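You operate a simulated robot arm through the tools that you are given. There is no shell and no other tool. Be economical: measure what you need, move in short steps, check, and stop when the job is done.

You run a simulated two-armed robot. Do the job below in one go: nothing can be reset, and whatever is moved stays where it is left.

TASK
Hold the blue pail on the desk top steady with one hand and put the blue bar from the top of the white table in it with the other.

It is judged by the outcome, as a careful person would: the job done as asked, and still so three seconds after it is handed in. It fails if anything else is knocked over, pushed out of place, dropped, spilled or broken.

THE ROBOT
Two 7-joint arms with two-finger parallel grippers on one trunk, on a base that drives. Base frame: it is fixed to the floor where the robot stands at the start and does not move with it; the origin is under the middle of the robot, x ahead of it, y to its left, z up; the surface under the hand at the start is at about z = 860. Readings come in mm, degrees, newtons and seconds.
The left shoulder is at the start at [80, 131, 947], the right one opposite. With the tool pointing down near the work surface each hand reaches from about 400 to 860 mm from the robot's upright axis, wherever it stands, measured 20 degrees to its own side. Places, roughly: blue pail [1500, 250, 1000]. Payload 1.57 kg a hand.
The tool frame of a hand sits at the grasp point between the pads (the TCP): z along the fingers, y along the line on which they close. The tips reach 30 mm beyond it. Largest opening 110 mm; finger width 24, thickness 12; the body of the gripper, 48 by 112 mm, starts 78 mm behind the TCP.
Orientation is that of the tool frame in the base frame, as a unit quaternion [w, x, y, z]. With the fingers straight down and closing along the base's y, the tool's x points along the base's -x, its y along +y and its z along -z.

THE INTERFACE
- The arms move only by the tool step_arm. It takes "left_steps", "right_steps" or both (then of equal length, played together; a hand with none holds still); each is a list of rows, each a list of 7 numbers: the turn, a rotation vector about the base's x, y, z in degrees, then the shift along the base's x, y, z in mm, then the gripper command, from -1 (fully open) to 1 (shut), values between in proportion. In form: [[ax, ay, az, x, y, z, jaw], ...]. A call has 1 to 12 rows; each row is the pose to reach, as a shift and turn from the pose commanded when the call began. Rows are played at 5 a second. More than 50 mm and 8.6 degrees between two rows, or a gripper value outside its range, and nothing of the call is played. Where a pose cannot be reached the arm comes as near as it can. A force on the tool above 40 N (or 10 N above the force at the start of the call, whichever is more), or a blocked arm, ends the call early, and 0.2 s more pass. Each finger travels about 108 mm/s and halts on what it meets, pressing with about 35 N; the grip force reading is that of the motor and also rises with nothing between the fingers. The clock runs only during rows and for 0.2 s after the last one: add rows that repeat a pose to give the fingers time. The reply holds the time, the measured pose of the TCP, the force on the tool along the base axes, the opening and the grip force, in the units named above and with some noise, with the torque about the TCP (base axes, N m) and any sound that the robot's microphone picked up, and new pictures: "pictures" is both (left out), scene, wrist or none (wrist: the cameras of the hands that moved).
- Cameras (640 x 400 px; columns grow to the right, rows downward): "scene" is now at [-53, -23.4, 1427.1]; the picture's right is [-0.25, -0.97, 0.00], its down [-0.48, 0.12, -0.87] and it looks along [0.84, -0.22, -0.50] (base axes); focal length 278 px, centre (320, 200). "left" rides on the left gripper at [70, -16, -141] in its tool frame; the picture's right is [0.23, 0.97, 0.00], its down [-0.86, 0.20, -0.48] and it looks along [-0.47, 0.11, 0.88] (tool axes); focal length 222 px, centre (320, 200). "right" rides on the right gripper at [70, 16, -141] in its tool frame; the picture's right is [-0.23, 0.97, 0.00], its down [-0.86, -0.20, -0.48] and it looks along [-0.47, -0.11, 0.88] (tool axes); focal length 222 px, centre (320, 200). There is no depth. A picture from a camera that has moved, and an enlarged one, comes with that camera's place and axes in the base frame and with its lens.
- roll_base(legs): drives the robot by 1 to 6 legs, each [ahead, left, turn to the left] in mm, mm and degrees, along the robot's own axes; the way and the turn of a leg run together, so that a leg with both is an arc; at most 1500 mm and 180 degrees a leg. The arms and the cameras ride along, it lands a little off, and it stops where it bumps. It gives what a move gives, and a new picture of the scene camera.
- aim_head(pan, tilt): turns the head with the scene camera to pan (to the left, within 109 degrees either way) and tilt (down, from -29 to 69), counted from straight ahead of the robot. It gives what a move gives, and a new picture of the scene camera.
- close_up(camera, box): a new picture of the part [left, top, right, bottom] of that camera's present view, enlarged. It takes no simulated time.
- hand_in(): hands the job in; it is judged then, once.

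Work in short steps. Places have to be worked out from the pictures, the camera data and where the tool is seen: move nearer, look again, correct. Check each grasp and each placing, and mend what went wrong. You have 120 turns and 260 pictures in all, those below and enlarged ones among them. Open the grippers and draw the arms clear of the work before you hand the job in, unless the task says otherwise; then end with one line.

The tools are called after "Emit:" as a command line: name --argument value ..., lists and objects as JSON in quotes. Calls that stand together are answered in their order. step_arm: Moves the arms, as the interface text tells. Its arguments: {"type":"object","properties":{"left_steps":{"type":"array"},"right_steps":{"type":"array"},"pictures":{"type":"string","enum":["both","scene","wrist","none"]}},"required":[]} The other tools are called the same way: roll_base (legs) drives the base; aim_head (pan, tilt) turns the head that bears the scene camera; close_up (camera, box) takes an enlarged picture of a part of a camera's view; hand_in () hands the job in.

At the start:

```text
clock: 0.0
left_tcp_pos: [653.0, 186.5, 1083.9]
left_orientation: [0.0, 0.0, 1.0, 0.0]
left_force: [-0.6, 0.0, 0.2]
left_wrist_torque: [-0.02, 0.02, 0.0]
left_width: 110.0
left_gripper_force: 0.1
right_tcp_pos: [483.4, -376.7, 1154.2]
right_orientation: [0.0, 0.0, 1.0, 0.0]
right_force: [-0.3, 0.2, -0.1]
right_wrist_torque: [-0.02, 0.04, -0.01]
right_width: 109.9
right_gripper_force: 0.1
robot x, y, heading: [0.5, 0.3, 0.2]
head pan, tilt: [-14.4, 29.9]
```

scene: 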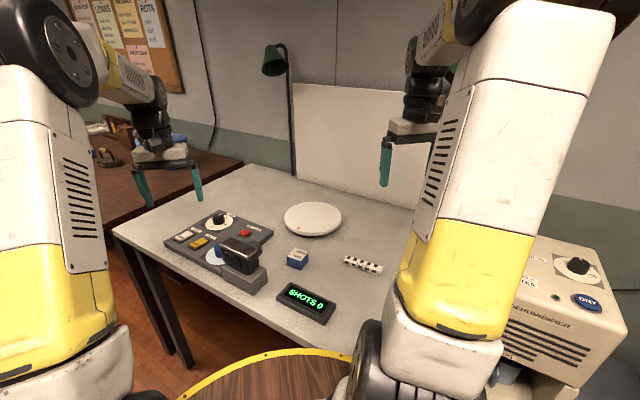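
right: 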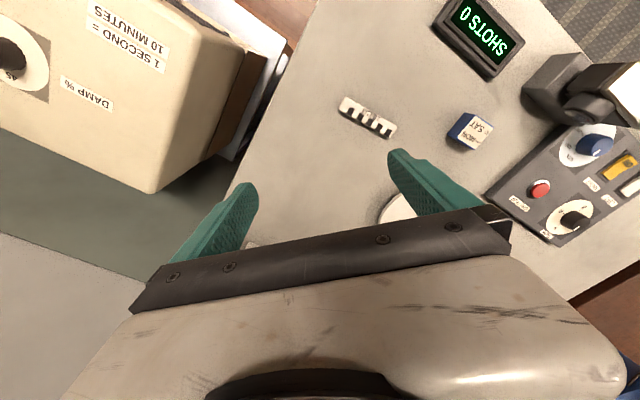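
left: 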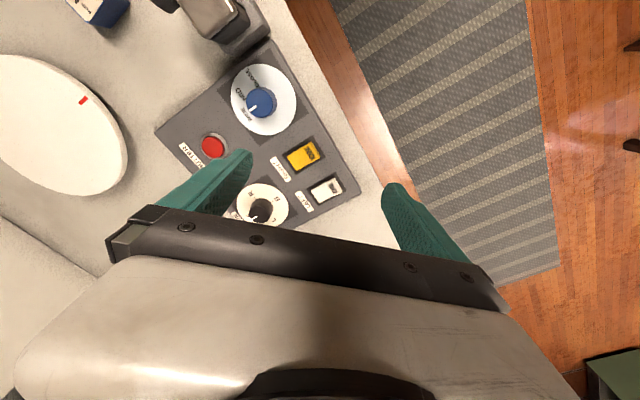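

The scene shows a white table ahead with small objects and a brown desk farther off to the left. I look for the blue bar and the pail with the head turned to the left.

Emit:
aim_head --pan 20 --tilt 25

Emit:
close_up --camera "scene" --box '[240, 60, 560, 260]'

```text
clock: 1.0
left_tcp_pos: [654.0, 186.5, 1083.6]
left_orientation: [0.001, 0.0, 1.0, 0.0]
left_force: [0.5, -0.9, 0.6]
left_wrist_torque: [0.02, 0.01, 0.03]
left_width: 109.8
left_gripper_force: 0.1
right_tcp_pos: [484.5, -377.7, 1153.5]
right_orientation: [0.0, 0.0, 1.0, 0.0]
right_force: [-0.3, -0.4, 0.0]
right_wrist_torque: [0.02, 0.0, 0.0]
right_width: 109.8
right_gripper_force: 0.1
robot x, y, heading: [2.4, 1.3, 0.1]
head pan, tilt: [20.0, 25.0]
camera scene: at [-54.0, 30.6, 1434.9], right [0.34, -0.94, 0.0], down [-0.4, -0.14, -0.91], along [0.85, 0.31, -0.42], focal length 278 px, centre (320, 200)
```

scene: 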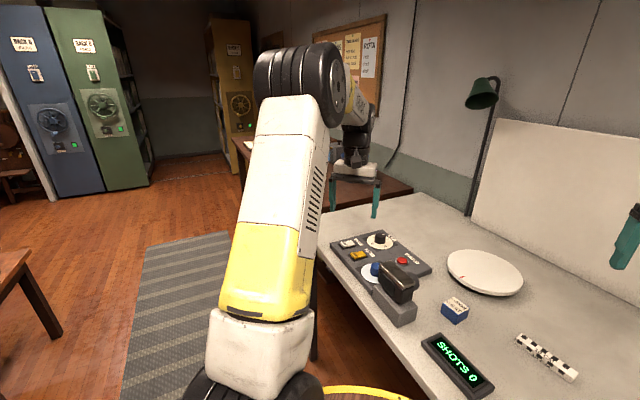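

```text
2.00 times, centred on (400, 160) of scene
camera zoom: at [-54.0, 30.6, 1434.9], right [0.34, -0.94, 0.0], down [-0.4, -0.14, -0.91], along [0.85, 0.31, -0.42], focal length 556 px, centre (160, 280)
```

zoom: 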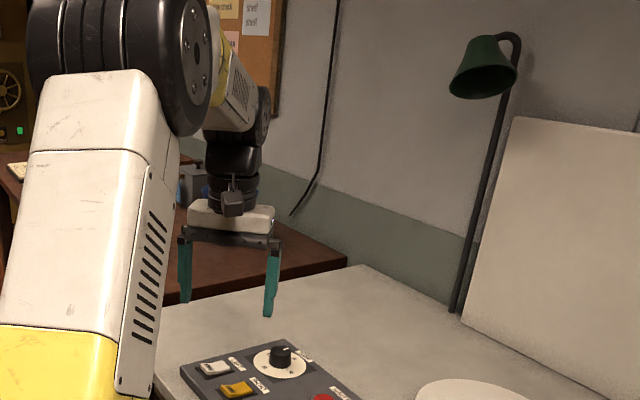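

I have not seen a blue bar yet, so I look round both sides.

Emit:
aim_head --pan 80 --tilt 25

Emit:
aim_head --pan -60 --tilt 30

Emit:
aim_head --pan -105 --tilt 25

Emit:
aim_head --pan -5 --tilt 40

```text
clock: 2.3
left_tcp_pos: [653.5, 186.7, 1083.6]
left_orientation: [0.001, 0.001, 1.0, 0.0]
left_force: [0.5, -0.6, -0.4]
left_wrist_torque: [-0.03, 0.0, 0.0]
left_width: 110.0
left_gripper_force: 0.1
right_tcp_pos: [483.6, -376.8, 1153.6]
right_orientation: [0.0, 0.0, 1.0, -0.001]
right_force: [-0.2, 0.6, -0.4]
right_wrist_torque: [0.0, 0.0, 0.0]
right_width: 110.1
right_gripper_force: 0.1
robot x, y, heading: [-1.9, -3.3, -0.1]
head pan, tilt: [80.0, 25.0]
camera scene: at [-124.5, 89.9, 1434.9], right [0.98, -0.17, 0.0], down [-0.07, -0.42, -0.91], along [0.16, 0.89, -0.42], focal length 278 px, centre (320, 200)
```

scene: 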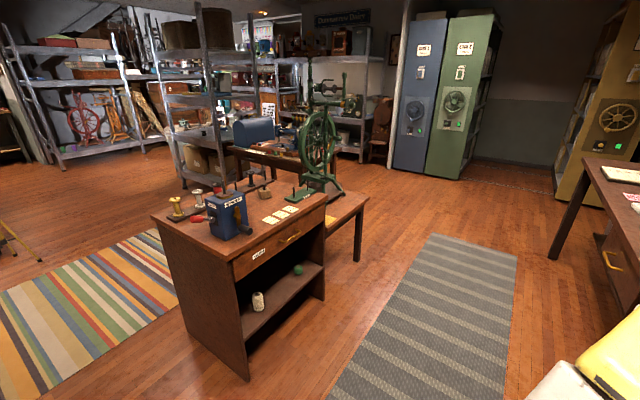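

```text
clock: 4.5
left_tcp_pos: [652.9, 186.0, 1082.8]
left_orientation: [0.001, 0.0, 1.0, 0.0]
left_force: [0.4, -0.1, -0.7]
left_wrist_torque: [0.04, 0.01, 0.0]
left_width: 109.9
left_gripper_force: 0.1
right_tcp_pos: [483.4, -376.4, 1154.0]
right_orientation: [-0.001, 0.0, 1.0, -0.001]
right_force: [-0.4, -0.2, -0.8]
right_wrist_torque: [-0.01, -0.01, 0.0]
right_width: 110.1
right_gripper_force: 0.0
robot x, y, heading: [2.5, 1.3, 0.0]
head pan, tilt: [-60.0, 30.0]
camera scene: at [-95.4, -79.1, 1426.9], right [-0.87, -0.5, 0.0], down [-0.25, 0.43, -0.87], along [0.43, -0.75, -0.5], focal length 278 px, centre (320, 200)
```

scene: 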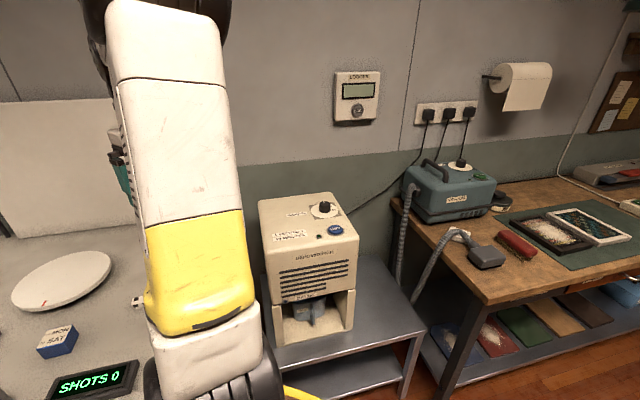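

```text
clock: 5.7
left_tcp_pos: [652.5, 185.3, 1083.7]
left_orientation: [-0.001, 0.0, 1.0, -0.001]
left_force: [-0.6, 0.3, -0.2]
left_wrist_torque: [-0.04, -0.03, 0.02]
left_width: 110.1
left_gripper_force: 0.1
right_tcp_pos: [484.1, -378.1, 1153.9]
right_orientation: [-0.001, -0.001, 1.0, 0.0]
right_force: [0.8, 0.0, -0.3]
right_wrist_torque: [-0.04, -0.04, 0.01]
right_width: 109.9
right_gripper_force: 0.1
robot x, y, heading: [-1.3, 3.2, -0.0]
head pan, tilt: [-105.0, 25.0]
camera scene: at [-164.4, -89.9, 1434.9], right [-0.97, 0.26, 0.0], down [0.11, 0.41, -0.91], along [-0.23, -0.88, -0.42], focal length 278 px, centre (320, 200)
```

scene: 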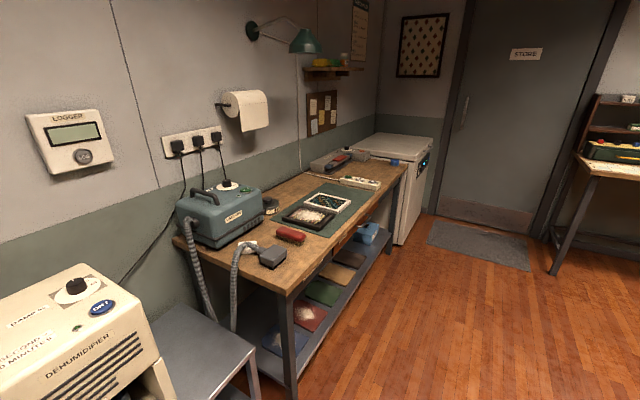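

```text
clock: 7.4
left_tcp_pos: [653.4, 186.7, 1084.0]
left_orientation: [0.0, 0.0, 1.0, 0.0]
left_force: [-0.5, 0.3, 0.5]
left_wrist_torque: [-0.03, 0.0, -0.04]
left_width: 110.0
left_gripper_force: 0.1
right_tcp_pos: [483.4, -376.6, 1155.8]
right_orientation: [-0.001, 0.0, 1.0, 0.0]
right_force: [-0.6, -0.4, 0.4]
right_wrist_torque: [0.0, 0.0, -0.01]
right_width: 109.8
right_gripper_force: 0.0
robot x, y, heading: [2.9, 2.8, -0.0]
head pan, tilt: [-5.0, 40.0]
camera scene: at [-55.9, -8.3, 1411.6], right [-0.09, -1.0, 0.0], down [-0.64, 0.06, -0.77], along [0.76, -0.07, -0.64], focal length 278 px, centre (320, 200)
```

scene: 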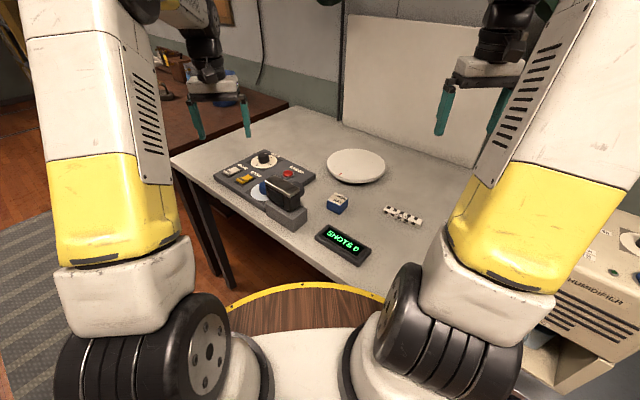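

The only blue item on the white table so far is the small blue block. I zoom in on it and on the table's hidden spots.

Emit:
close_up --camera "right" --box '[400, 80, 560, 180]'

Emit:
close_up --camera "scene" --box '[200, 100, 440, 280]'

Emit:
close_up --camera "scene" --box '[140, 20, 300, 140]'

```text
4.00 times, centred on (480, 130) of right
camera zoom: at [414.3, -362.3, 1296.5], right [0.23, 0.97, 0.0], down [0.86, -0.2, 0.48], along [0.47, -0.11, -0.88], focal length 888 px, centre (-320, 480)
```

zoom: 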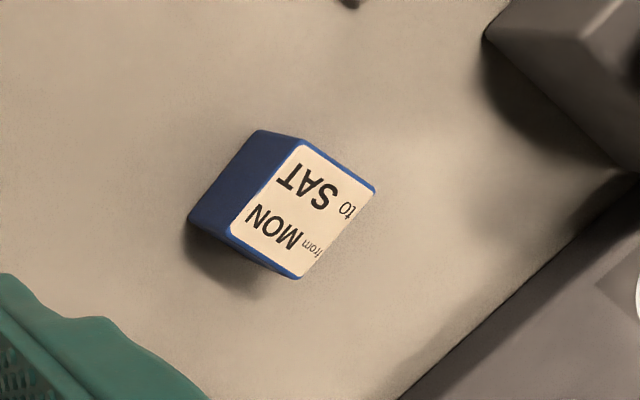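

```text
2.22 times, centred on (320, 190) of scene
camera zoom: at [-55.9, -8.3, 1411.6], right [-0.09, -1.0, 0.0], down [-0.64, 0.06, -0.77], along [0.76, -0.07, -0.64], focal length 618 px, centre (320, 222)
```

zoom: 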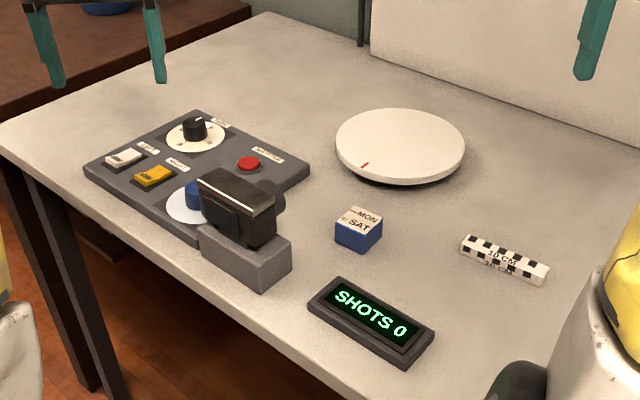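

```text
3.33 times, centred on (220, 80) of scene
camera zoom: at [-55.9, -8.3, 1411.6], right [-0.09, -1.0, 0.0], down [-0.64, 0.06, -0.77], along [0.76, -0.07, -0.64], focal length 927 px, centre (653, 600)
```

zoom: 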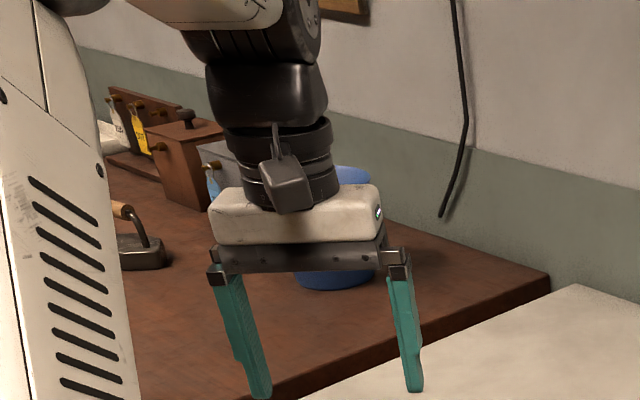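

The block is nearly a cube; before choosing it, I check the rest of the room for another white table with a blue bar.

Emit:
aim_head --pan 109 --tilt 20

Emit:
aim_head --pan -109 --tilt 20

Emit:
close_up --camera "scene" --box '[440, 60, 640, 200]'

```text
clock: 9.3
left_tcp_pos: [653.4, 187.4, 1084.6]
left_orientation: [0.0, 0.0, 1.0, 0.0]
left_force: [-0.2, 0.2, -0.4]
left_wrist_torque: [-0.01, 0.01, -0.01]
left_width: 109.9
left_gripper_force: 0.0
right_tcp_pos: [482.6, -377.4, 1154.7]
right_orientation: [-0.001, 0.0, 1.0, 0.0]
right_force: [0.5, -0.5, -0.2]
right_wrist_torque: [0.0, 0.04, -0.01]
right_width: 110.0
right_gripper_force: 0.1
robot x, y, heading: [-0.2, 2.9, -0.1]
head pan, tilt: [108.9, 20.0]
camera scene: at [-170.7, 87.3, 1443.0], right [0.95, 0.32, 0.0], down [0.11, -0.32, -0.94], along [-0.3, 0.89, -0.34], focal length 278 px, centre (320, 200)
```

scene: 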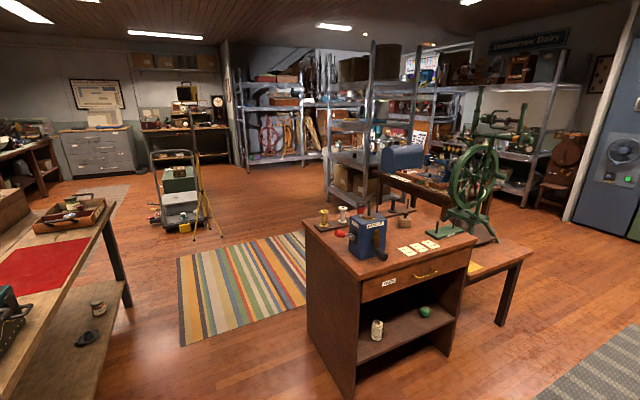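

```text
clock: 12.5
left_tcp_pos: [653.1, 186.9, 1084.6]
left_orientation: [-0.001, 0.0, 1.0, 0.001]
left_force: [-0.2, 0.3, 0.5]
left_wrist_torque: [0.02, -0.01, 0.02]
left_width: 110.1
left_gripper_force: 0.0
right_tcp_pos: [483.1, -377.0, 1154.5]
right_orientation: [0.0, 0.0, 1.0, 0.0]
right_force: [0.5, -0.8, 0.4]
right_wrist_torque: [0.0, -0.01, -0.01]
right_width: 110.0
right_gripper_force: 0.1
robot x, y, heading: [-0.3, 1.8, -0.1]
head pan, tilt: [-108.9, 20.0]
camera scene: at [-170.7, -89.0, 1443.0], right [-0.95, 0.32, 0.0], down [0.11, 0.32, -0.94], along [-0.3, -0.89, -0.34], focal length 278 px, centre (320, 200)
```

scene: 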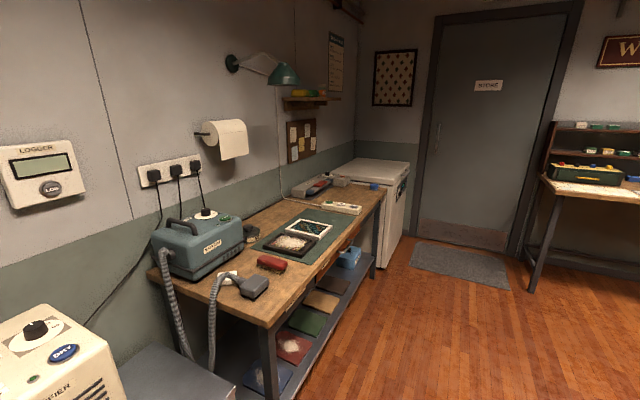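

```text
2.86 times, centred on (540, 130) of scene
camera zoom: at [-170.7, -89.0, 1443.0], right [-0.95, 0.32, 0.0], down [0.11, 0.32, -0.94], along [-0.3, -0.89, -0.34], focal length 795 px, centre (-309, 400)
```

zoom: 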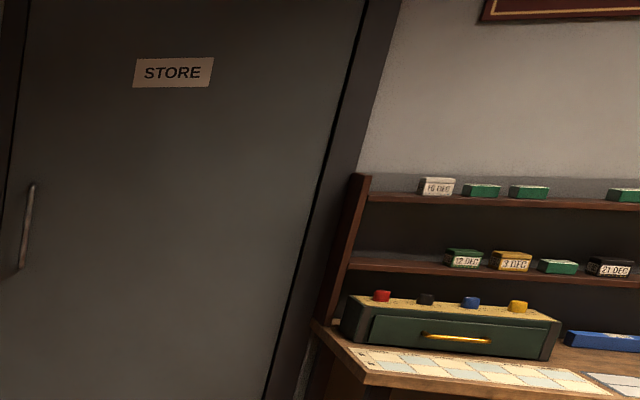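

The block is the only blue item on the white table. Triangulating from two cameras puts its top at about (560, -116, 895), about 44 mm square, with its faces at about 50° and -40°. I move the right hand above it, turned -40° about z.

Emit:
step_arm --right_steps '[[0, 0, -5, 10, 33, -18, -1], [0, 0, -10, 19, 65, -36, -1], [0, 0, -15, 29, 98, -54, -1], [0, 0, -20, 39, 131, -72, -1], [0, 0, -25, 48, 163, -90, -1], [0, 0, -30, 58, 196, -108, -1], [0, 0, -35, 68, 228, -126, -1], [0, 0, -40, 77, 261, -144, -1], [0, 0, -40, 77, 261, -144, -1]]' --pictures "wrist"

Emit:
aim_head --pan -5 --tilt 40

```text
clock: 14.5
left_tcp_pos: [653.2, 186.4, 1083.8]
left_orientation: [0.0, 0.0, 1.0, -0.001]
left_force: [0.3, -0.7, 0.3]
left_wrist_torque: [-0.04, -0.01, 0.04]
left_width: 109.9
left_gripper_force: 0.1
right_tcp_pos: [559.7, -118.7, 1009.9]
right_orientation: [0.001, 0.343, 0.939, 0.0]
right_force: [0.2, -0.1, -0.5]
right_wrist_torque: [-0.03, -0.05, 0.0]
right_width: 109.9
right_gripper_force: 0.1
robot x, y, heading: [-3.7, -3.8, 0.0]
head pan, tilt: [-108.9, 20.0]
camera right: at [519.1, -63.0, 1151.5], right [0.8, 0.6, 0.0], down [0.53, -0.7, 0.48], along [0.29, -0.38, -0.88], focal length 222 px, centre (320, 200)
```

right: 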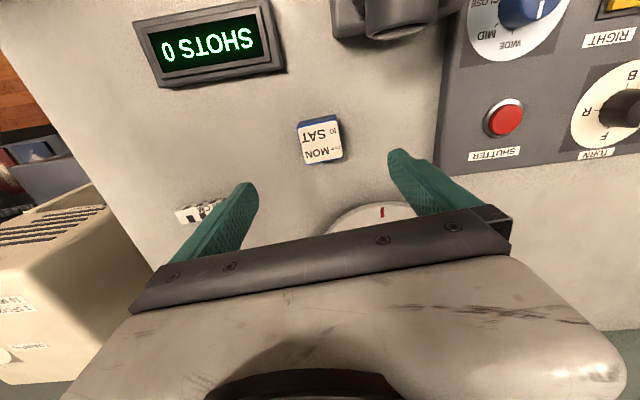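

```text
clock: 16.3
left_tcp_pos: [654.0, 185.6, 1084.1]
left_orientation: [-0.001, 0.0, 1.0, 0.0]
left_force: [0.0, 0.1, -0.5]
left_wrist_torque: [0.01, -0.01, -0.04]
left_width: 110.1
left_gripper_force: 0.0
right_tcp_pos: [562.4, -118.6, 1010.3]
right_orientation: [0.001, 0.342, 0.94, 0.0]
right_force: [-0.3, -0.2, -0.2]
right_wrist_torque: [-0.04, -0.02, -0.02]
right_width: 109.7
right_gripper_force: 0.0
robot x, y, heading: [-1.8, -1.3, 0.0]
head pan, tilt: [-5.0, 40.0]
camera scene: at [-55.9, -8.3, 1411.6], right [-0.09, -1.0, 0.0], down [-0.64, 0.06, -0.77], along [0.76, -0.07, -0.64], focal length 278 px, centre (320, 200)
```

scene: 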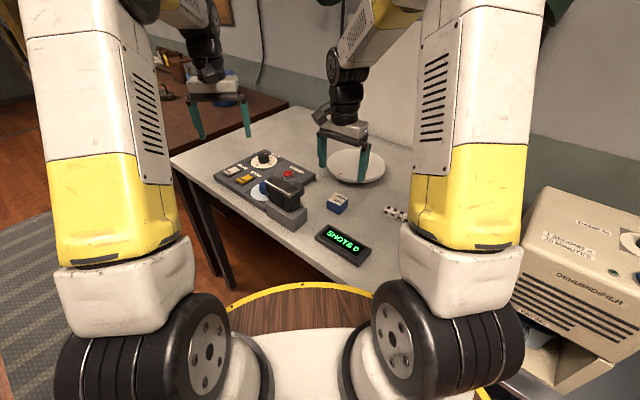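

The block sits nearly under the hand. I zoom in to refine its position and angle.

Emit:
close_up --camera "right" --box '[260, 90, 388, 170]'

```text
5.00 times, centred on (324, 130) of right
camera zoom: at [519.0, -63.4, 1151.7], right [0.8, 0.6, 0.0], down [0.53, -0.7, 0.48], along [0.29, -0.38, -0.88], focal length 1111 px, centre (300, 550)
```

zoom: 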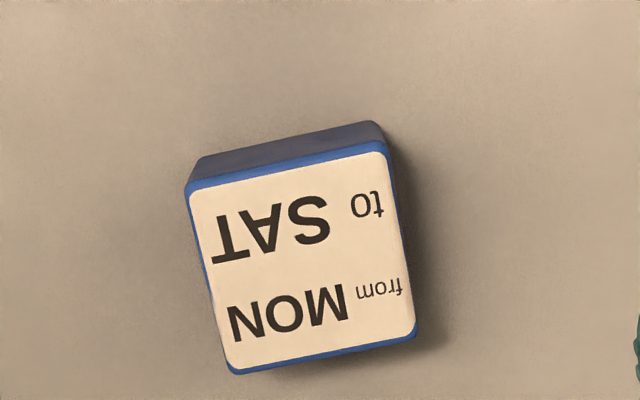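

The block's centre is at about (559, -114) with its faces at about 50°, so the hand lines up. I go down to TCP z≈896 and close.

Emit:
step_arm --right_steps '[[0, 0, 0, -1, 2, -40, -1], [0, 0, 0, -1, 2, -80, -1], [0, 0, 0, -1, 2, -105, -1], [0, 0, 0, -1, 2, -114, -1], [0, 0, 0, -1, 2, -114, -1]]' --pictures "wrist"

```text
clock: 17.5
left_tcp_pos: [653.2, 186.0, 1084.3]
left_orientation: [0.0, 0.0, 1.0, 0.0]
left_force: [0.5, -0.1, -0.4]
left_wrist_torque: [0.01, -0.02, 0.03]
left_width: 109.7
left_gripper_force: 0.0
right_tcp_pos: [560.1, -116.1, 894.8]
right_orientation: [-0.001, 0.343, 0.939, -0.001]
right_force: [0.0, 0.0, 0.0]
right_wrist_torque: [0.0, -0.02, 0.0]
right_width: 110.0
right_gripper_force: 0.0
robot x, y, heading: [-4.1, -3.1, 0.0]
head pan, tilt: [-5.0, 40.0]
camera right: at [517.0, -60.5, 1037.4], right [0.8, 0.6, 0.0], down [0.53, -0.7, 0.48], along [0.29, -0.38, -0.88], focal length 222 px, centre (320, 200)
```

right: 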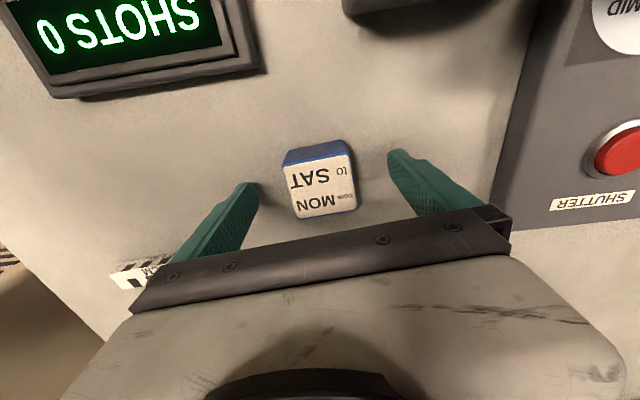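

The block sits between the fingers, near the middle. I close the gripper and lift a little.

Emit:
step_arm --right_steps '[[0, 0, 0, 0, 0, 0, 0], [0, 0, 0, 0, 0, 0, 0.6], [0, 0, 0, 0, 0, 0, 1], [0, 0, 0, 0, 0, 0, 1], [0, 0, 0, 0, 0, 0, 1], [0, 0, 0, 0, 0, 30, 1], [0, 0, 0, 0, 0, 60, 1]]' --pictures "wrist"

```text
clock: 19.1
left_tcp_pos: [653.0, 186.2, 1084.5]
left_orientation: [0.0, 0.0, 1.0, 0.0]
left_force: [-0.4, 0.6, -0.6]
left_wrist_torque: [0.03, -0.02, 0.01]
left_width: 110.1
left_gripper_force: 0.1
right_tcp_pos: [561.2, -116.0, 956.2]
right_orientation: [-0.001, 0.342, 0.94, -0.001]
right_force: [0.2, 0.4, -0.6]
right_wrist_torque: [0.01, 0.0, -0.04]
right_width: 45.7
right_gripper_force: 34.9
robot x, y, heading: [-1.3, 2.1, -0.0]
head pan, tilt: [-5.0, 40.0]
camera right: at [518.7, -60.1, 1098.5], right [0.8, 0.6, 0.0], down [0.53, -0.7, 0.48], along [0.29, -0.38, -0.88], focal length 222 px, centre (320, 200)
```

right: 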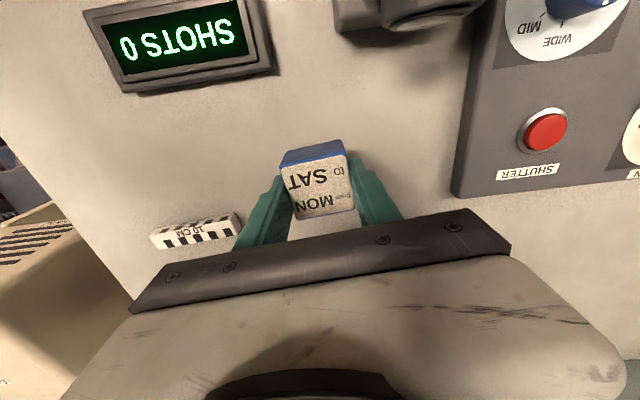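

The block is held (width 45.7, 35 N). I lift it and bring the right hand back to a carrying pose, then look at the desk.

Emit:
step_arm --right_steps '[[0, 0, 0, 0, 0, 40, 1], [0, 0, 0, -5, -10, 80, 1], [0, 0, 0, -15, -40, 110, 1], [0, 0, 0, -30, -80, 130, 1], [0, 0, 0, -45, -115, 150, 1], [0, 0, 0, -60, -145, 180, 1]]' --left_steps '[[0, 0, 0, -20, 0, 35, -1], [0, 0, 0, -45, 10, 70, -1], [0, 0, 0, -75, 20, 100, -1], [0, 0, 0, -100, 30, 130, -1], [0, 0, 0, -125, 40, 160, -1], [0, 0, 0, -150, 50, 180, -1]]' --pictures "wrist"

Emit:
aim_head --pan 12 --tilt 20

```text
clock: 20.5
left_tcp_pos: [504.7, 239.5, 1265.8]
left_orientation: [-0.001, 0.0, 1.0, 0.0]
left_force: [0.5, -0.9, 0.0]
left_wrist_torque: [0.0, 0.05, 0.02]
left_width: 110.0
left_gripper_force: 0.0
right_tcp_pos: [499.1, -259.5, 1132.2]
right_orientation: [-0.001, 0.342, 0.94, -0.001]
right_force: [1.2, 0.3, -0.3]
right_wrist_torque: [0.01, 0.03, -0.02]
right_width: 45.9
right_gripper_force: 34.5
robot x, y, heading: [0.3, -2.0, 0.0]
head pan, tilt: [-5.0, 40.0]
camera right: at [457.9, -204.8, 1274.8], right [0.8, 0.6, 0.0], down [0.53, -0.7, 0.48], along [0.29, -0.38, -0.88], focal length 222 px, centre (320, 200)
camera left: at [435.2, 221.5, 1406.8], right [-0.23, 0.97, 0.0], down [0.86, 0.2, 0.48], along [0.47, 0.11, -0.88], focal length 222 px, centre (320, 200)
```

right: 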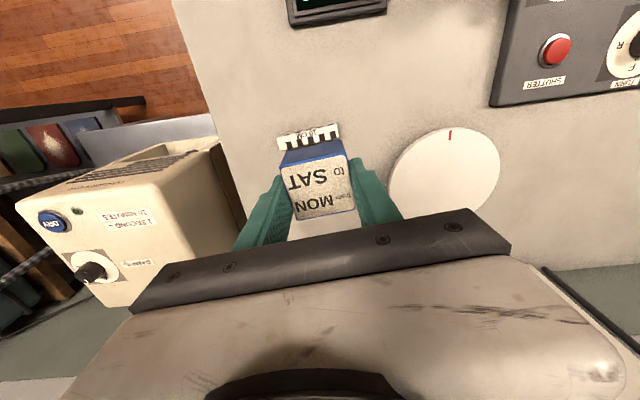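
left: 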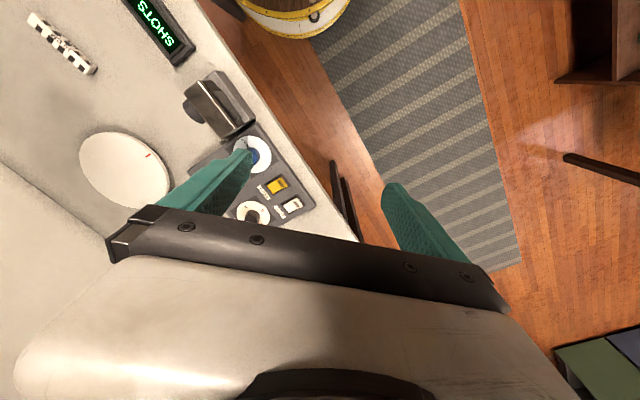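

```text
clock: 21.3
left_tcp_pos: [503.0, 238.0, 1265.7]
left_orientation: [0.0, 0.0, 1.0, 0.0]
left_force: [-0.4, 0.4, 0.2]
left_wrist_torque: [0.01, 0.04, -0.01]
left_width: 109.7
left_gripper_force: 0.1
right_tcp_pos: [500.0, -260.3, 1132.7]
right_orientation: [0.0, 0.343, 0.939, 0.0]
right_force: [-0.6, -1.3, 0.4]
right_wrist_torque: [0.02, 0.04, -0.01]
right_width: 45.5
right_gripper_force: 35.2
robot x, y, heading: [-0.3, -1.3, -0.0]
head pan, tilt: [12.0, 20.0]
camera scene: at [-49.6, 18.5, 1442.9], right [0.21, -0.98, 0.0], down [-0.34, -0.07, -0.94], along [0.92, 0.19, -0.34], focal length 278 px, centre (320, 200)
```

scene: 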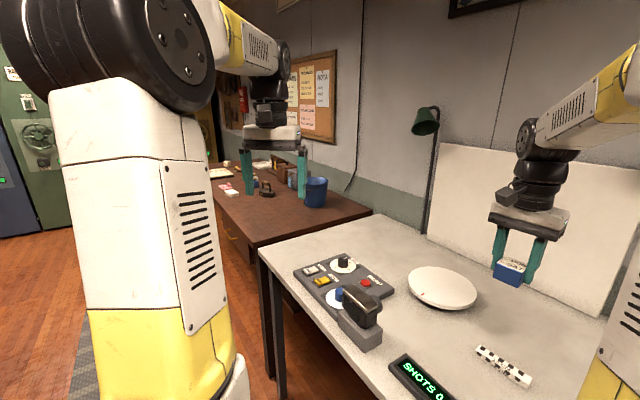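

The pail looks to be at about (1440, 345) on the desk. The desk and the white table share a front line at about 45° to my heading. I raise the right hand, turn right to face the wall, then slide left along the front.

Emit:
step_arm --right_steps '[[0, 0, 0, -10, 0, 40, 1], [0, 0, 0, -20, 0, 80, 1], [0, 0, 0, -30, 0, 110, 1]]' --pictures "none"

Emit:
roll_base --legs '[[0, 0, -45], [0, 500, 0]]'

```text
clock: 22.1
left_tcp_pos: [504.5, 237.0, 1264.7]
left_orientation: [0.0, 0.0, 1.0, 0.0]
left_force: [0.5, -0.1, 0.7]
left_wrist_torque: [0.01, 0.02, -0.01]
left_width: 109.8
left_gripper_force: 0.0
right_tcp_pos: [466.0, -258.9, 1245.6]
right_orientation: [-0.001, 0.342, 0.94, -0.001]
right_force: [0.6, 0.1, -1.1]
right_wrist_torque: [0.0, 0.05, -0.01]
right_width: 45.7
right_gripper_force: 35.1
robot x, y, heading: [-1.7, 0.4, 0.0]
head pan, tilt: [12.0, 20.0]
```

```text
clock: 27.2
left_tcp_pos: [888.5, 164.1, 1265.8]
left_orientation: [0.0, 0.388, 0.922, -0.001]
left_force: [0.2, -0.9, 0.1]
left_wrist_torque: [-0.01, -0.04, 0.01]
left_width: 110.3
left_gripper_force: 0.0
right_tcp_pos: [506.1, -155.2, 1245.4]
right_orientation: [0.0, 0.68, 0.733, 0.0]
right_force: [0.4, -0.3, -0.3]
right_wrist_torque: [0.03, 0.0, 0.02]
right_width: 45.8
right_gripper_force: 35.1
robot x, y, heading: [365.5, 362.8, -45.5]
head pan, tilt: [12.0, 20.0]
camera scene: at [344.9, 407.5, 1443.0], right [-0.56, -0.83, 0.0], down [-0.28, 0.19, -0.94], along [0.78, -0.52, -0.34], focal length 278 px, centre (320, 200)
```

scene: 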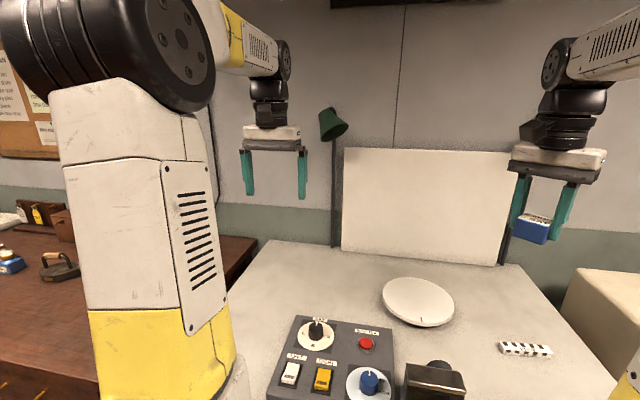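

I am parallel to the wall now. I slide on to the left toward the pail, with the head aimed a bit more to the left and down.

Emit:
roll_base --legs '[[0, 650, 0]]'

Emit:
aim_head --pan 0 --tilt 40

```text
clock: 30.9
left_tcp_pos: [1373.7, 632.8, 1266.6]
left_orientation: [0.0, 0.39, 0.921, 0.0]
left_force: [-0.1, 0.2, -1.3]
left_wrist_torque: [-0.01, 0.04, 0.01]
left_width: 110.0
left_gripper_force: 0.1
right_tcp_pos: [990.3, 315.4, 1245.1]
right_orientation: [0.0, 0.683, 0.73, -0.001]
right_force: [0.3, 0.5, -0.1]
right_wrist_torque: [0.01, -0.03, -0.01]
right_width: 45.9
right_gripper_force: 34.5
robot x, y, heading: [852.3, 834.2, -46.1]
head pan, tilt: [12.0, 20.0]
camera scene: at [831.4, 879.2, 1443.0], right [-0.56, -0.83, 0.0], down [-0.28, 0.19, -0.94], along [0.78, -0.53, -0.34], focal length 278 px, centre (320, 200)
```

scene: 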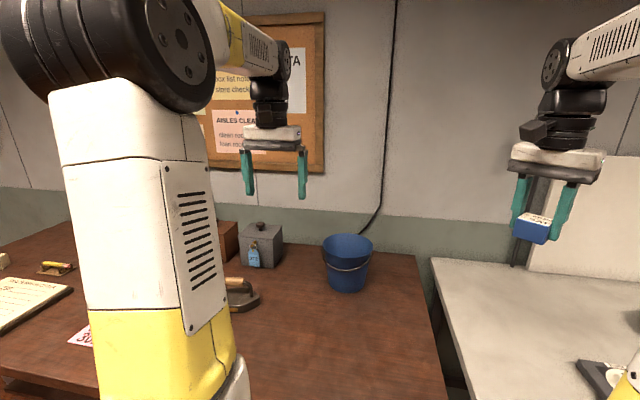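

```text
clock: 31.7
left_tcp_pos: [1373.6, 633.8, 1264.6]
left_orientation: [0.0, 0.391, 0.92, 0.0]
left_force: [0.4, 0.5, 0.3]
left_wrist_torque: [-0.01, 0.01, -0.03]
left_width: 110.0
left_gripper_force: 0.0
right_tcp_pos: [989.6, 315.1, 1245.1]
right_orientation: [0.0, 0.682, 0.731, 0.0]
right_force: [0.4, -0.6, -0.1]
right_wrist_torque: [-0.01, 0.0, 0.01]
right_width: 45.7
right_gripper_force: 35.0
robot x, y, heading: [851.9, 833.0, -45.8]
head pan, tilt: [0.0, 40.0]
camera scene: at [813.3, 870.2, 1411.6], right [-0.72, -0.69, 0.0], down [-0.45, 0.46, -0.77], along [0.53, -0.55, -0.64], focal length 278 px, centre (320, 200)
```

scene: 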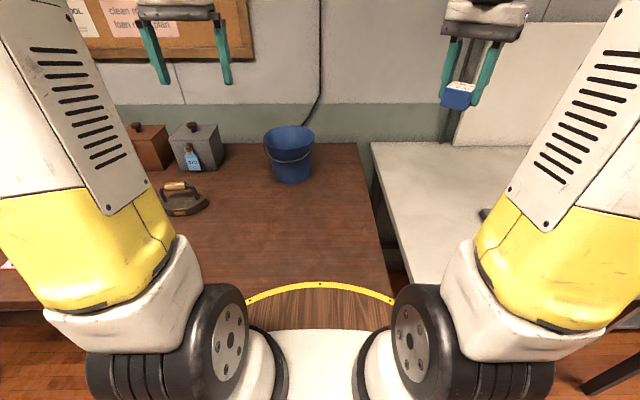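

Triangulating gives the pail's rim centre at about (1451, 353, 998), about 160 mm across, with a wire handle hanging at the front. I zoom in to find the pivots.

Emit:
close_up --camera "scene" --box '[240, 110, 340, 200]'

Emit:
close_up --camera "scene" --box '[220, 240, 420, 340]'

```text
4.44 times, centred on (290, 155) of scene
camera zoom: at [813.3, 870.2, 1411.6], right [-0.72, -0.69, 0.0], down [-0.45, 0.46, -0.77], along [0.53, -0.55, -0.64], focal length 1236 px, centre (453, 400)
```

zoom: 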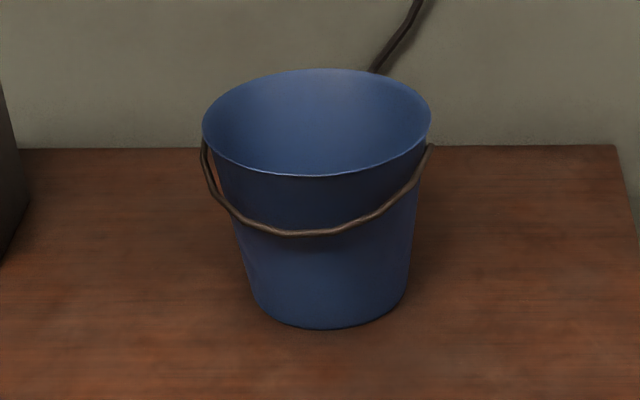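

```text
3.20 times, centred on (320, 290) of scene
camera zoom: at [813.3, 870.2, 1411.6], right [-0.72, -0.69, 0.0], down [-0.45, 0.46, -0.77], along [0.53, -0.55, -0.64], focal length 890 px, centre (320, -88)
```

zoom: 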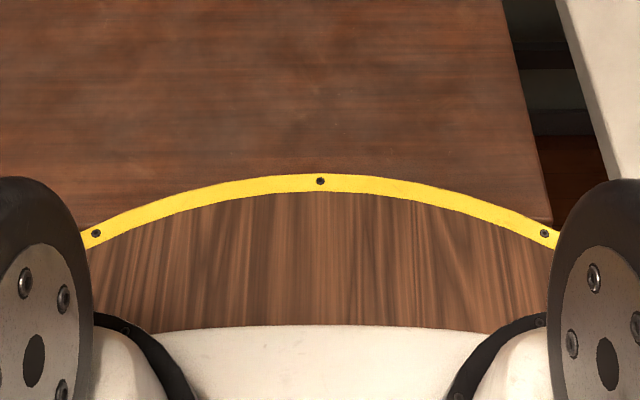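

The bail pivots are at the pail's robot-left and robot-right, so I will pinch the rim at front-left (base +y side), tilted outward, and lower the bar with the right hand. First I slide left about 80 mm.

Emit:
roll_base --legs '[[0, 78, 0]]'

Emit:
close_up --camera "scene" --box '[260, 110, 360, 200]'

```text
clock: 32.8
left_tcp_pos: [1428.8, 686.9, 1265.8]
left_orientation: [0.001, 0.392, 0.92, 0.0]
left_force: [-0.6, 0.3, 0.0]
left_wrist_torque: [0.03, -0.02, 0.02]
left_width: 109.8
left_gripper_force: 0.2
right_tcp_pos: [1045.3, 369.4, 1245.8]
right_orientation: [0.0, 0.683, 0.731, 0.001]
right_force: [-0.3, 0.2, -0.1]
right_wrist_torque: [0.07, 0.0, 0.04]
right_width: 45.8
right_gripper_force: 35.0
robot x, y, heading: [906.7, 885.4, -46.2]
head pan, tilt: [0.0, 40.0]
camera scene: at [869.4, 924.3, 1411.6], right [-0.72, -0.69, 0.0], down [-0.45, 0.46, -0.77], along [0.53, -0.55, -0.64], focal length 278 px, centre (320, 200)
```

scene: 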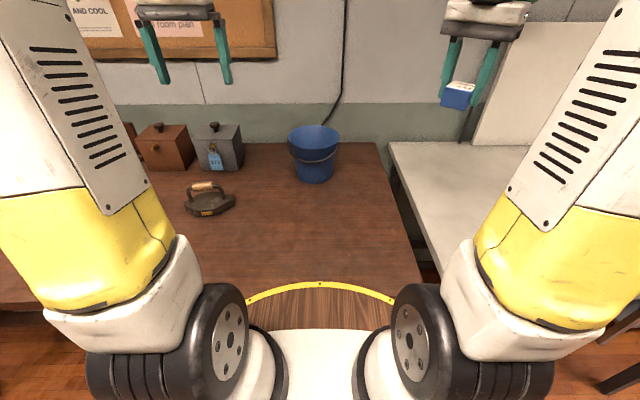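

```text
4.44 times, centred on (310, 155) of scene
camera zoom: at [869.4, 924.3, 1411.6], right [-0.72, -0.69, 0.0], down [-0.45, 0.46, -0.77], along [0.53, -0.55, -0.64], focal length 1236 px, centre (364, 400)
```

zoom: 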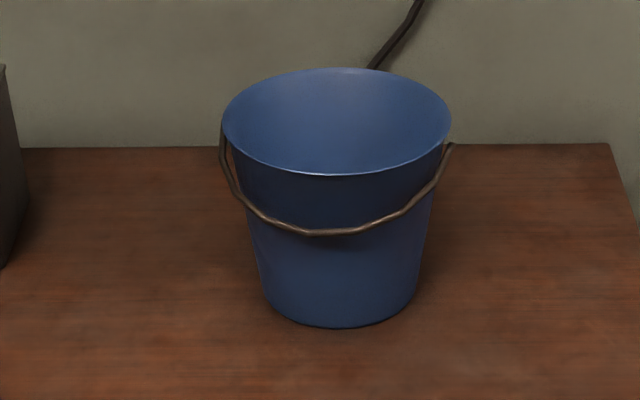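

The pail's centre is at about (1440, 357), rim at z ≈ 998. I turn the left hand so its fingers close along base y, and bring it to about (1440, 560, 1150), clear of the pail.

Emit:
step_arm --left_steps '[[0, 0, 7.7, 2, -21, -20, -1], [0, 0, 15.4, 4, -42, -39, -1], [0, 0, 23.1, 6, -63, -58, -1], [0, 0, 30.8, 8, -84, -77, -1], [0, 0, 38.5, 10, -105, -96, -1], [0, 0, 46.2, 11, -127, -116, -1], [0, 0, 46.2, 11, -127, -116, -1]]' --pictures "both"

```text
clock: 34.4
left_tcp_pos: [1437.3, 558.8, 1150.5]
left_orientation: [0.0, -0.002, 1.0, -0.001]
left_force: [-0.8, 0.3, 0.5]
left_wrist_torque: [0.0, 0.01, 0.0]
left_width: 110.0
left_gripper_force: 0.1
right_tcp_pos: [1045.2, 369.8, 1246.0]
right_orientation: [-0.001, 0.683, 0.731, 0.0]
right_force: [0.0, -0.5, -0.3]
right_wrist_torque: [0.02, 0.01, 0.01]
right_width: 46.1
right_gripper_force: 35.0
robot x, y, heading: [906.6, 885.1, -46.3]
head pan, tilt: [0.0, 40.0]
camera scene: at [869.6, 924.3, 1411.6], right [-0.72, -0.69, 0.0], down [-0.45, 0.46, -0.77], along [0.53, -0.55, -0.64], focal length 278 px, centre (320, 200)
camera left: at [1367.2, 541.9, 1291.9], right [-0.23, 0.97, 0.0], down [0.85, 0.2, 0.48], along [0.47, 0.11, -0.88], focal length 222 px, centre (320, 200)
```

scene: 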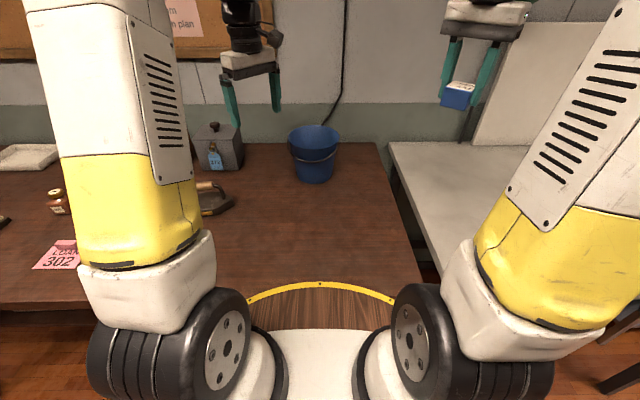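
left: 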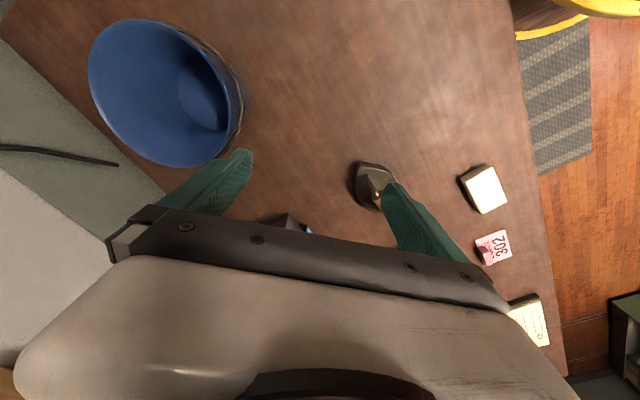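

The left camera confirms the pail: centre about (1434, 357), nearest rim point at y ≈ 439. I tilt the left hand 20° and bring it to a pre-grasp just above that rim point, with the fingers partly open.

Emit:
step_arm --left_steps '[[-5, 0, 0, 0, -24, -21, -0.5], [-10, 0, 0, -1, -48, -42, 0], [-15, 0, 0, -1, -73, -64, 0.1], [-20, 0, 0, -2, -97, -85, 0.1], [-20, 0, 0, -2, -97, -85, 0.1]]' --pictures "both"

Emit:
close_up --camera "scene" --box '[240, 80, 360, 200]'

```text
clock: 35.6
left_tcp_pos: [1438.3, 462.7, 1065.3]
left_orientation: [0.0, -0.001, 0.985, -0.174]
left_force: [0.2, -0.3, 0.0]
left_wrist_torque: [-0.01, 0.0, 0.02]
left_width: 49.4
left_gripper_force: 0.0
right_tcp_pos: [1045.3, 368.2, 1245.5]
right_orientation: [0.0, 0.683, 0.73, 0.0]
right_force: [0.6, -0.6, 0.4]
right_wrist_torque: [0.02, 0.01, -0.03]
right_width: 45.4
right_gripper_force: 34.3
robot x, y, heading: [909.6, 885.5, -46.3]
head pan, tilt: [0.0, 40.0]
camera scene: at [869.6, 924.3, 1411.6], right [-0.72, -0.69, 0.0], down [-0.45, 0.46, -0.77], along [0.53, -0.55, -0.64], focal length 278 px, centre (320, 200)
camera left: at [1368.8, 496.3, 1203.6], right [-0.23, 0.91, -0.33], down [0.85, 0.35, 0.38], along [0.47, -0.2, -0.86], focal length 222 px, centre (320, 200)
```

scene: 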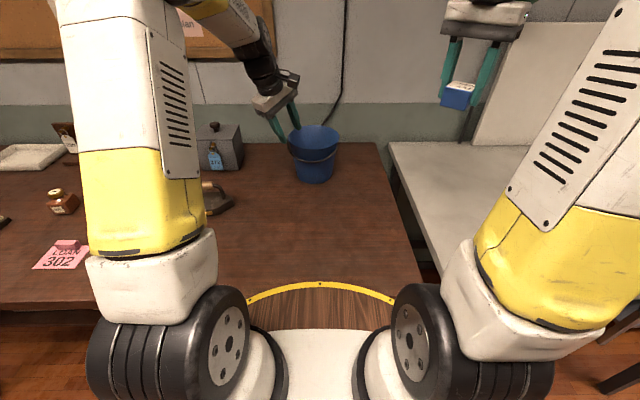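
left: 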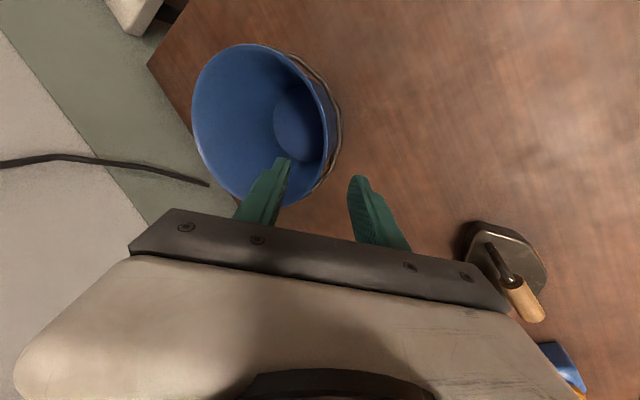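

```text
3.33 times, centred on (300, 140) of scene
camera zoom: at [869.6, 924.3, 1411.6], right [-0.72, -0.69, 0.0], down [-0.45, 0.46, -0.77], along [0.53, -0.55, -0.64], focal length 927 px, centre (387, 400)
```

zoom: 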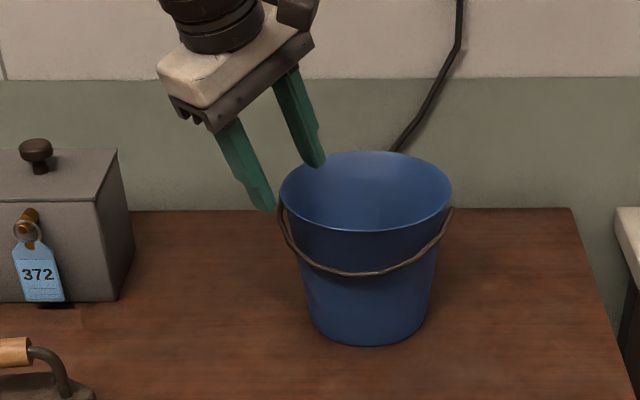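

The scene view agrees: the hand points at the front-left rim, and the handle hangs about 40 mm below there. I advance 70 mm along the tool axis to straddle the rim.

Emit:
step_arm --left_steps '[[0, 0, 0, -1, -8, -22, 0.1], [0, 0, 0, -2, -16, -44, 0.1], [0, 0, 0, -2, -24, -64, 0.1], [0, 0, 0, -2, -24, -64, 0.1]]' --pictures "wrist"

Emit:
close_up --camera "scene" --box '[240, 80, 360, 200]'

```text
clock: 36.6
left_tcp_pos: [1438.1, 440.3, 1000.6]
left_orientation: [0.0, -0.001, 0.985, -0.174]
left_force: [0.0, -0.3, -0.3]
left_wrist_torque: [-0.01, -0.01, -0.01]
left_width: 49.7
left_gripper_force: 0.1
right_tcp_pos: [1046.7, 369.2, 1245.4]
right_orientation: [0.0, 0.683, 0.731, 0.0]
right_force: [-0.2, 0.0, -0.3]
right_wrist_torque: [-0.01, 0.02, 0.01]
right_width: 45.9
right_gripper_force: 35.1
robot x, y, heading: [904.7, 890.1, -46.0]
head pan, tilt: [0.0, 40.0]
camera left: at [1368.1, 472.7, 1139.2], right [-0.23, 0.91, -0.33], down [0.85, 0.35, 0.38], along [0.47, -0.2, -0.86], focal length 222 px, centre (320, 200)
```

left: 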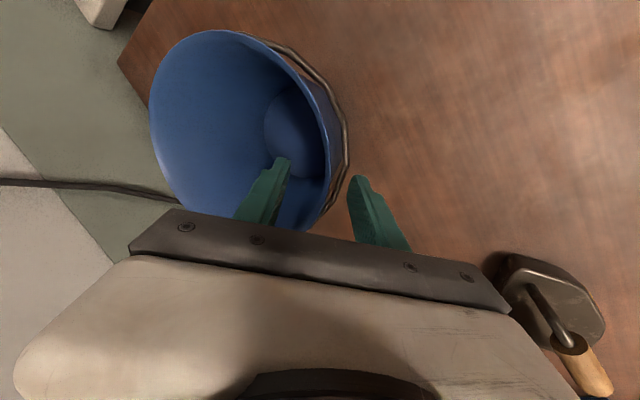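

```text
3.33 times, centred on (300, 140) of scene
camera zoom: at [869.6, 924.4, 1411.6], right [-0.72, -0.69, 0.0], down [-0.45, 0.46, -0.77], along [0.53, -0.55, -0.64], focal length 927 px, centre (387, 400)
```

zoom: 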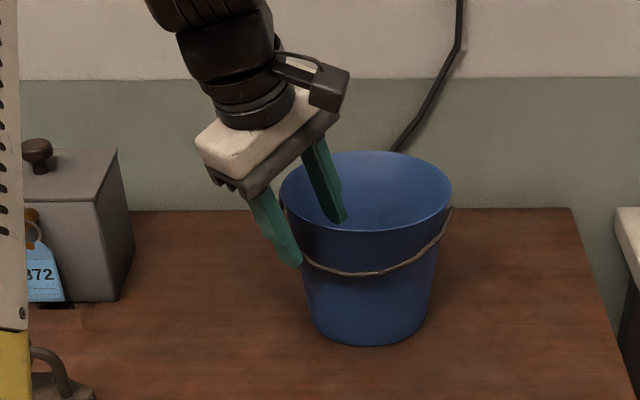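

The rim lies between the fingers, but the outer tip is close to the handle wire. I raise 8 mm, shift +3 in y, close partway and look.

Emit:
step_arm --left_steps '[[0, 0, 0, 0, 3, 8, 0.1], [0, 0, 0, 0, 3, 8, 0.4], [0, 0, 0, 0, 3, 8, 0.65], [0, 0, 0, 0, 3, 8, 0.65]]' --pictures "wrist"

Emit:
close_up --camera "scene" --box '[250, 100, 350, 190]'

Emit:
close_up --camera "left" --box '[220, 100, 420, 260]'

```text
clock: 37.6
left_tcp_pos: [1437.1, 442.5, 1008.3]
left_orientation: [0.0, -0.002, 0.985, -0.174]
left_force: [-0.1, 0.6, -0.1]
left_wrist_torque: [0.02, 0.03, -0.02]
left_width: 19.6
left_gripper_force: 0.1
right_tcp_pos: [1046.5, 368.7, 1245.5]
right_orientation: [0.0, 0.683, 0.731, 0.0]
right_force: [-0.2, 0.1, -0.5]
right_wrist_torque: [-0.01, -0.01, -0.02]
right_width: 45.7
right_gripper_force: 35.1
robot x, y, heading: [910.3, 884.1, -45.9]
head pan, tilt: [0.0, 40.0]
camera left: at [1367.8, 475.2, 1147.0], right [-0.23, 0.91, -0.33], down [0.85, 0.35, 0.38], along [0.47, -0.2, -0.86], focal length 222 px, centre (320, 200)
```

left: 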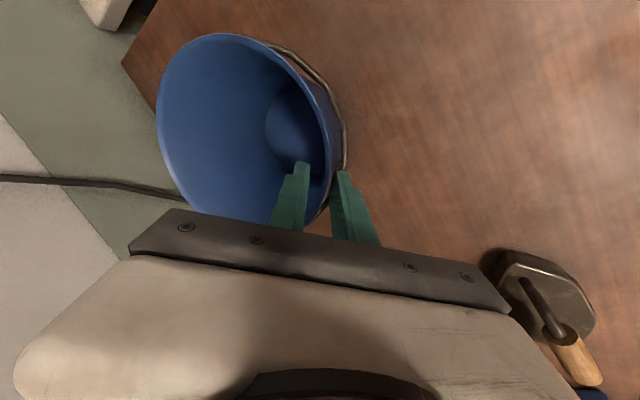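

```text
4.44 times, centred on (300, 145) of scene
camera zoom: at [869.6, 924.4, 1411.6], right [-0.72, -0.69, 0.0], down [-0.45, 0.46, -0.77], along [0.53, -0.55, -0.64], focal length 1236 px, centre (409, 444)
```

zoom: 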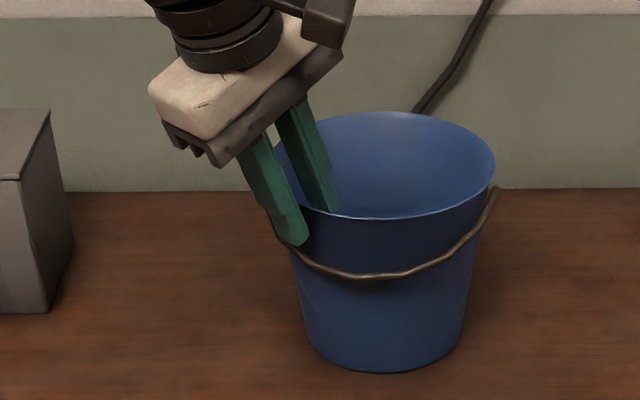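

```text
2.50 times, centred on (320, 180) of left
camera zoom: at [1367.8, 475.2, 1147.0], right [-0.23, 0.91, -0.33], down [0.85, 0.35, 0.38], along [0.47, -0.2, -0.86], focal length 555 px, centre (320, 250)
```

zoom: 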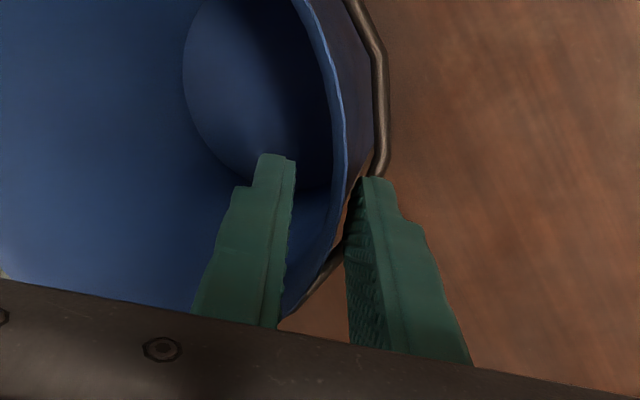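

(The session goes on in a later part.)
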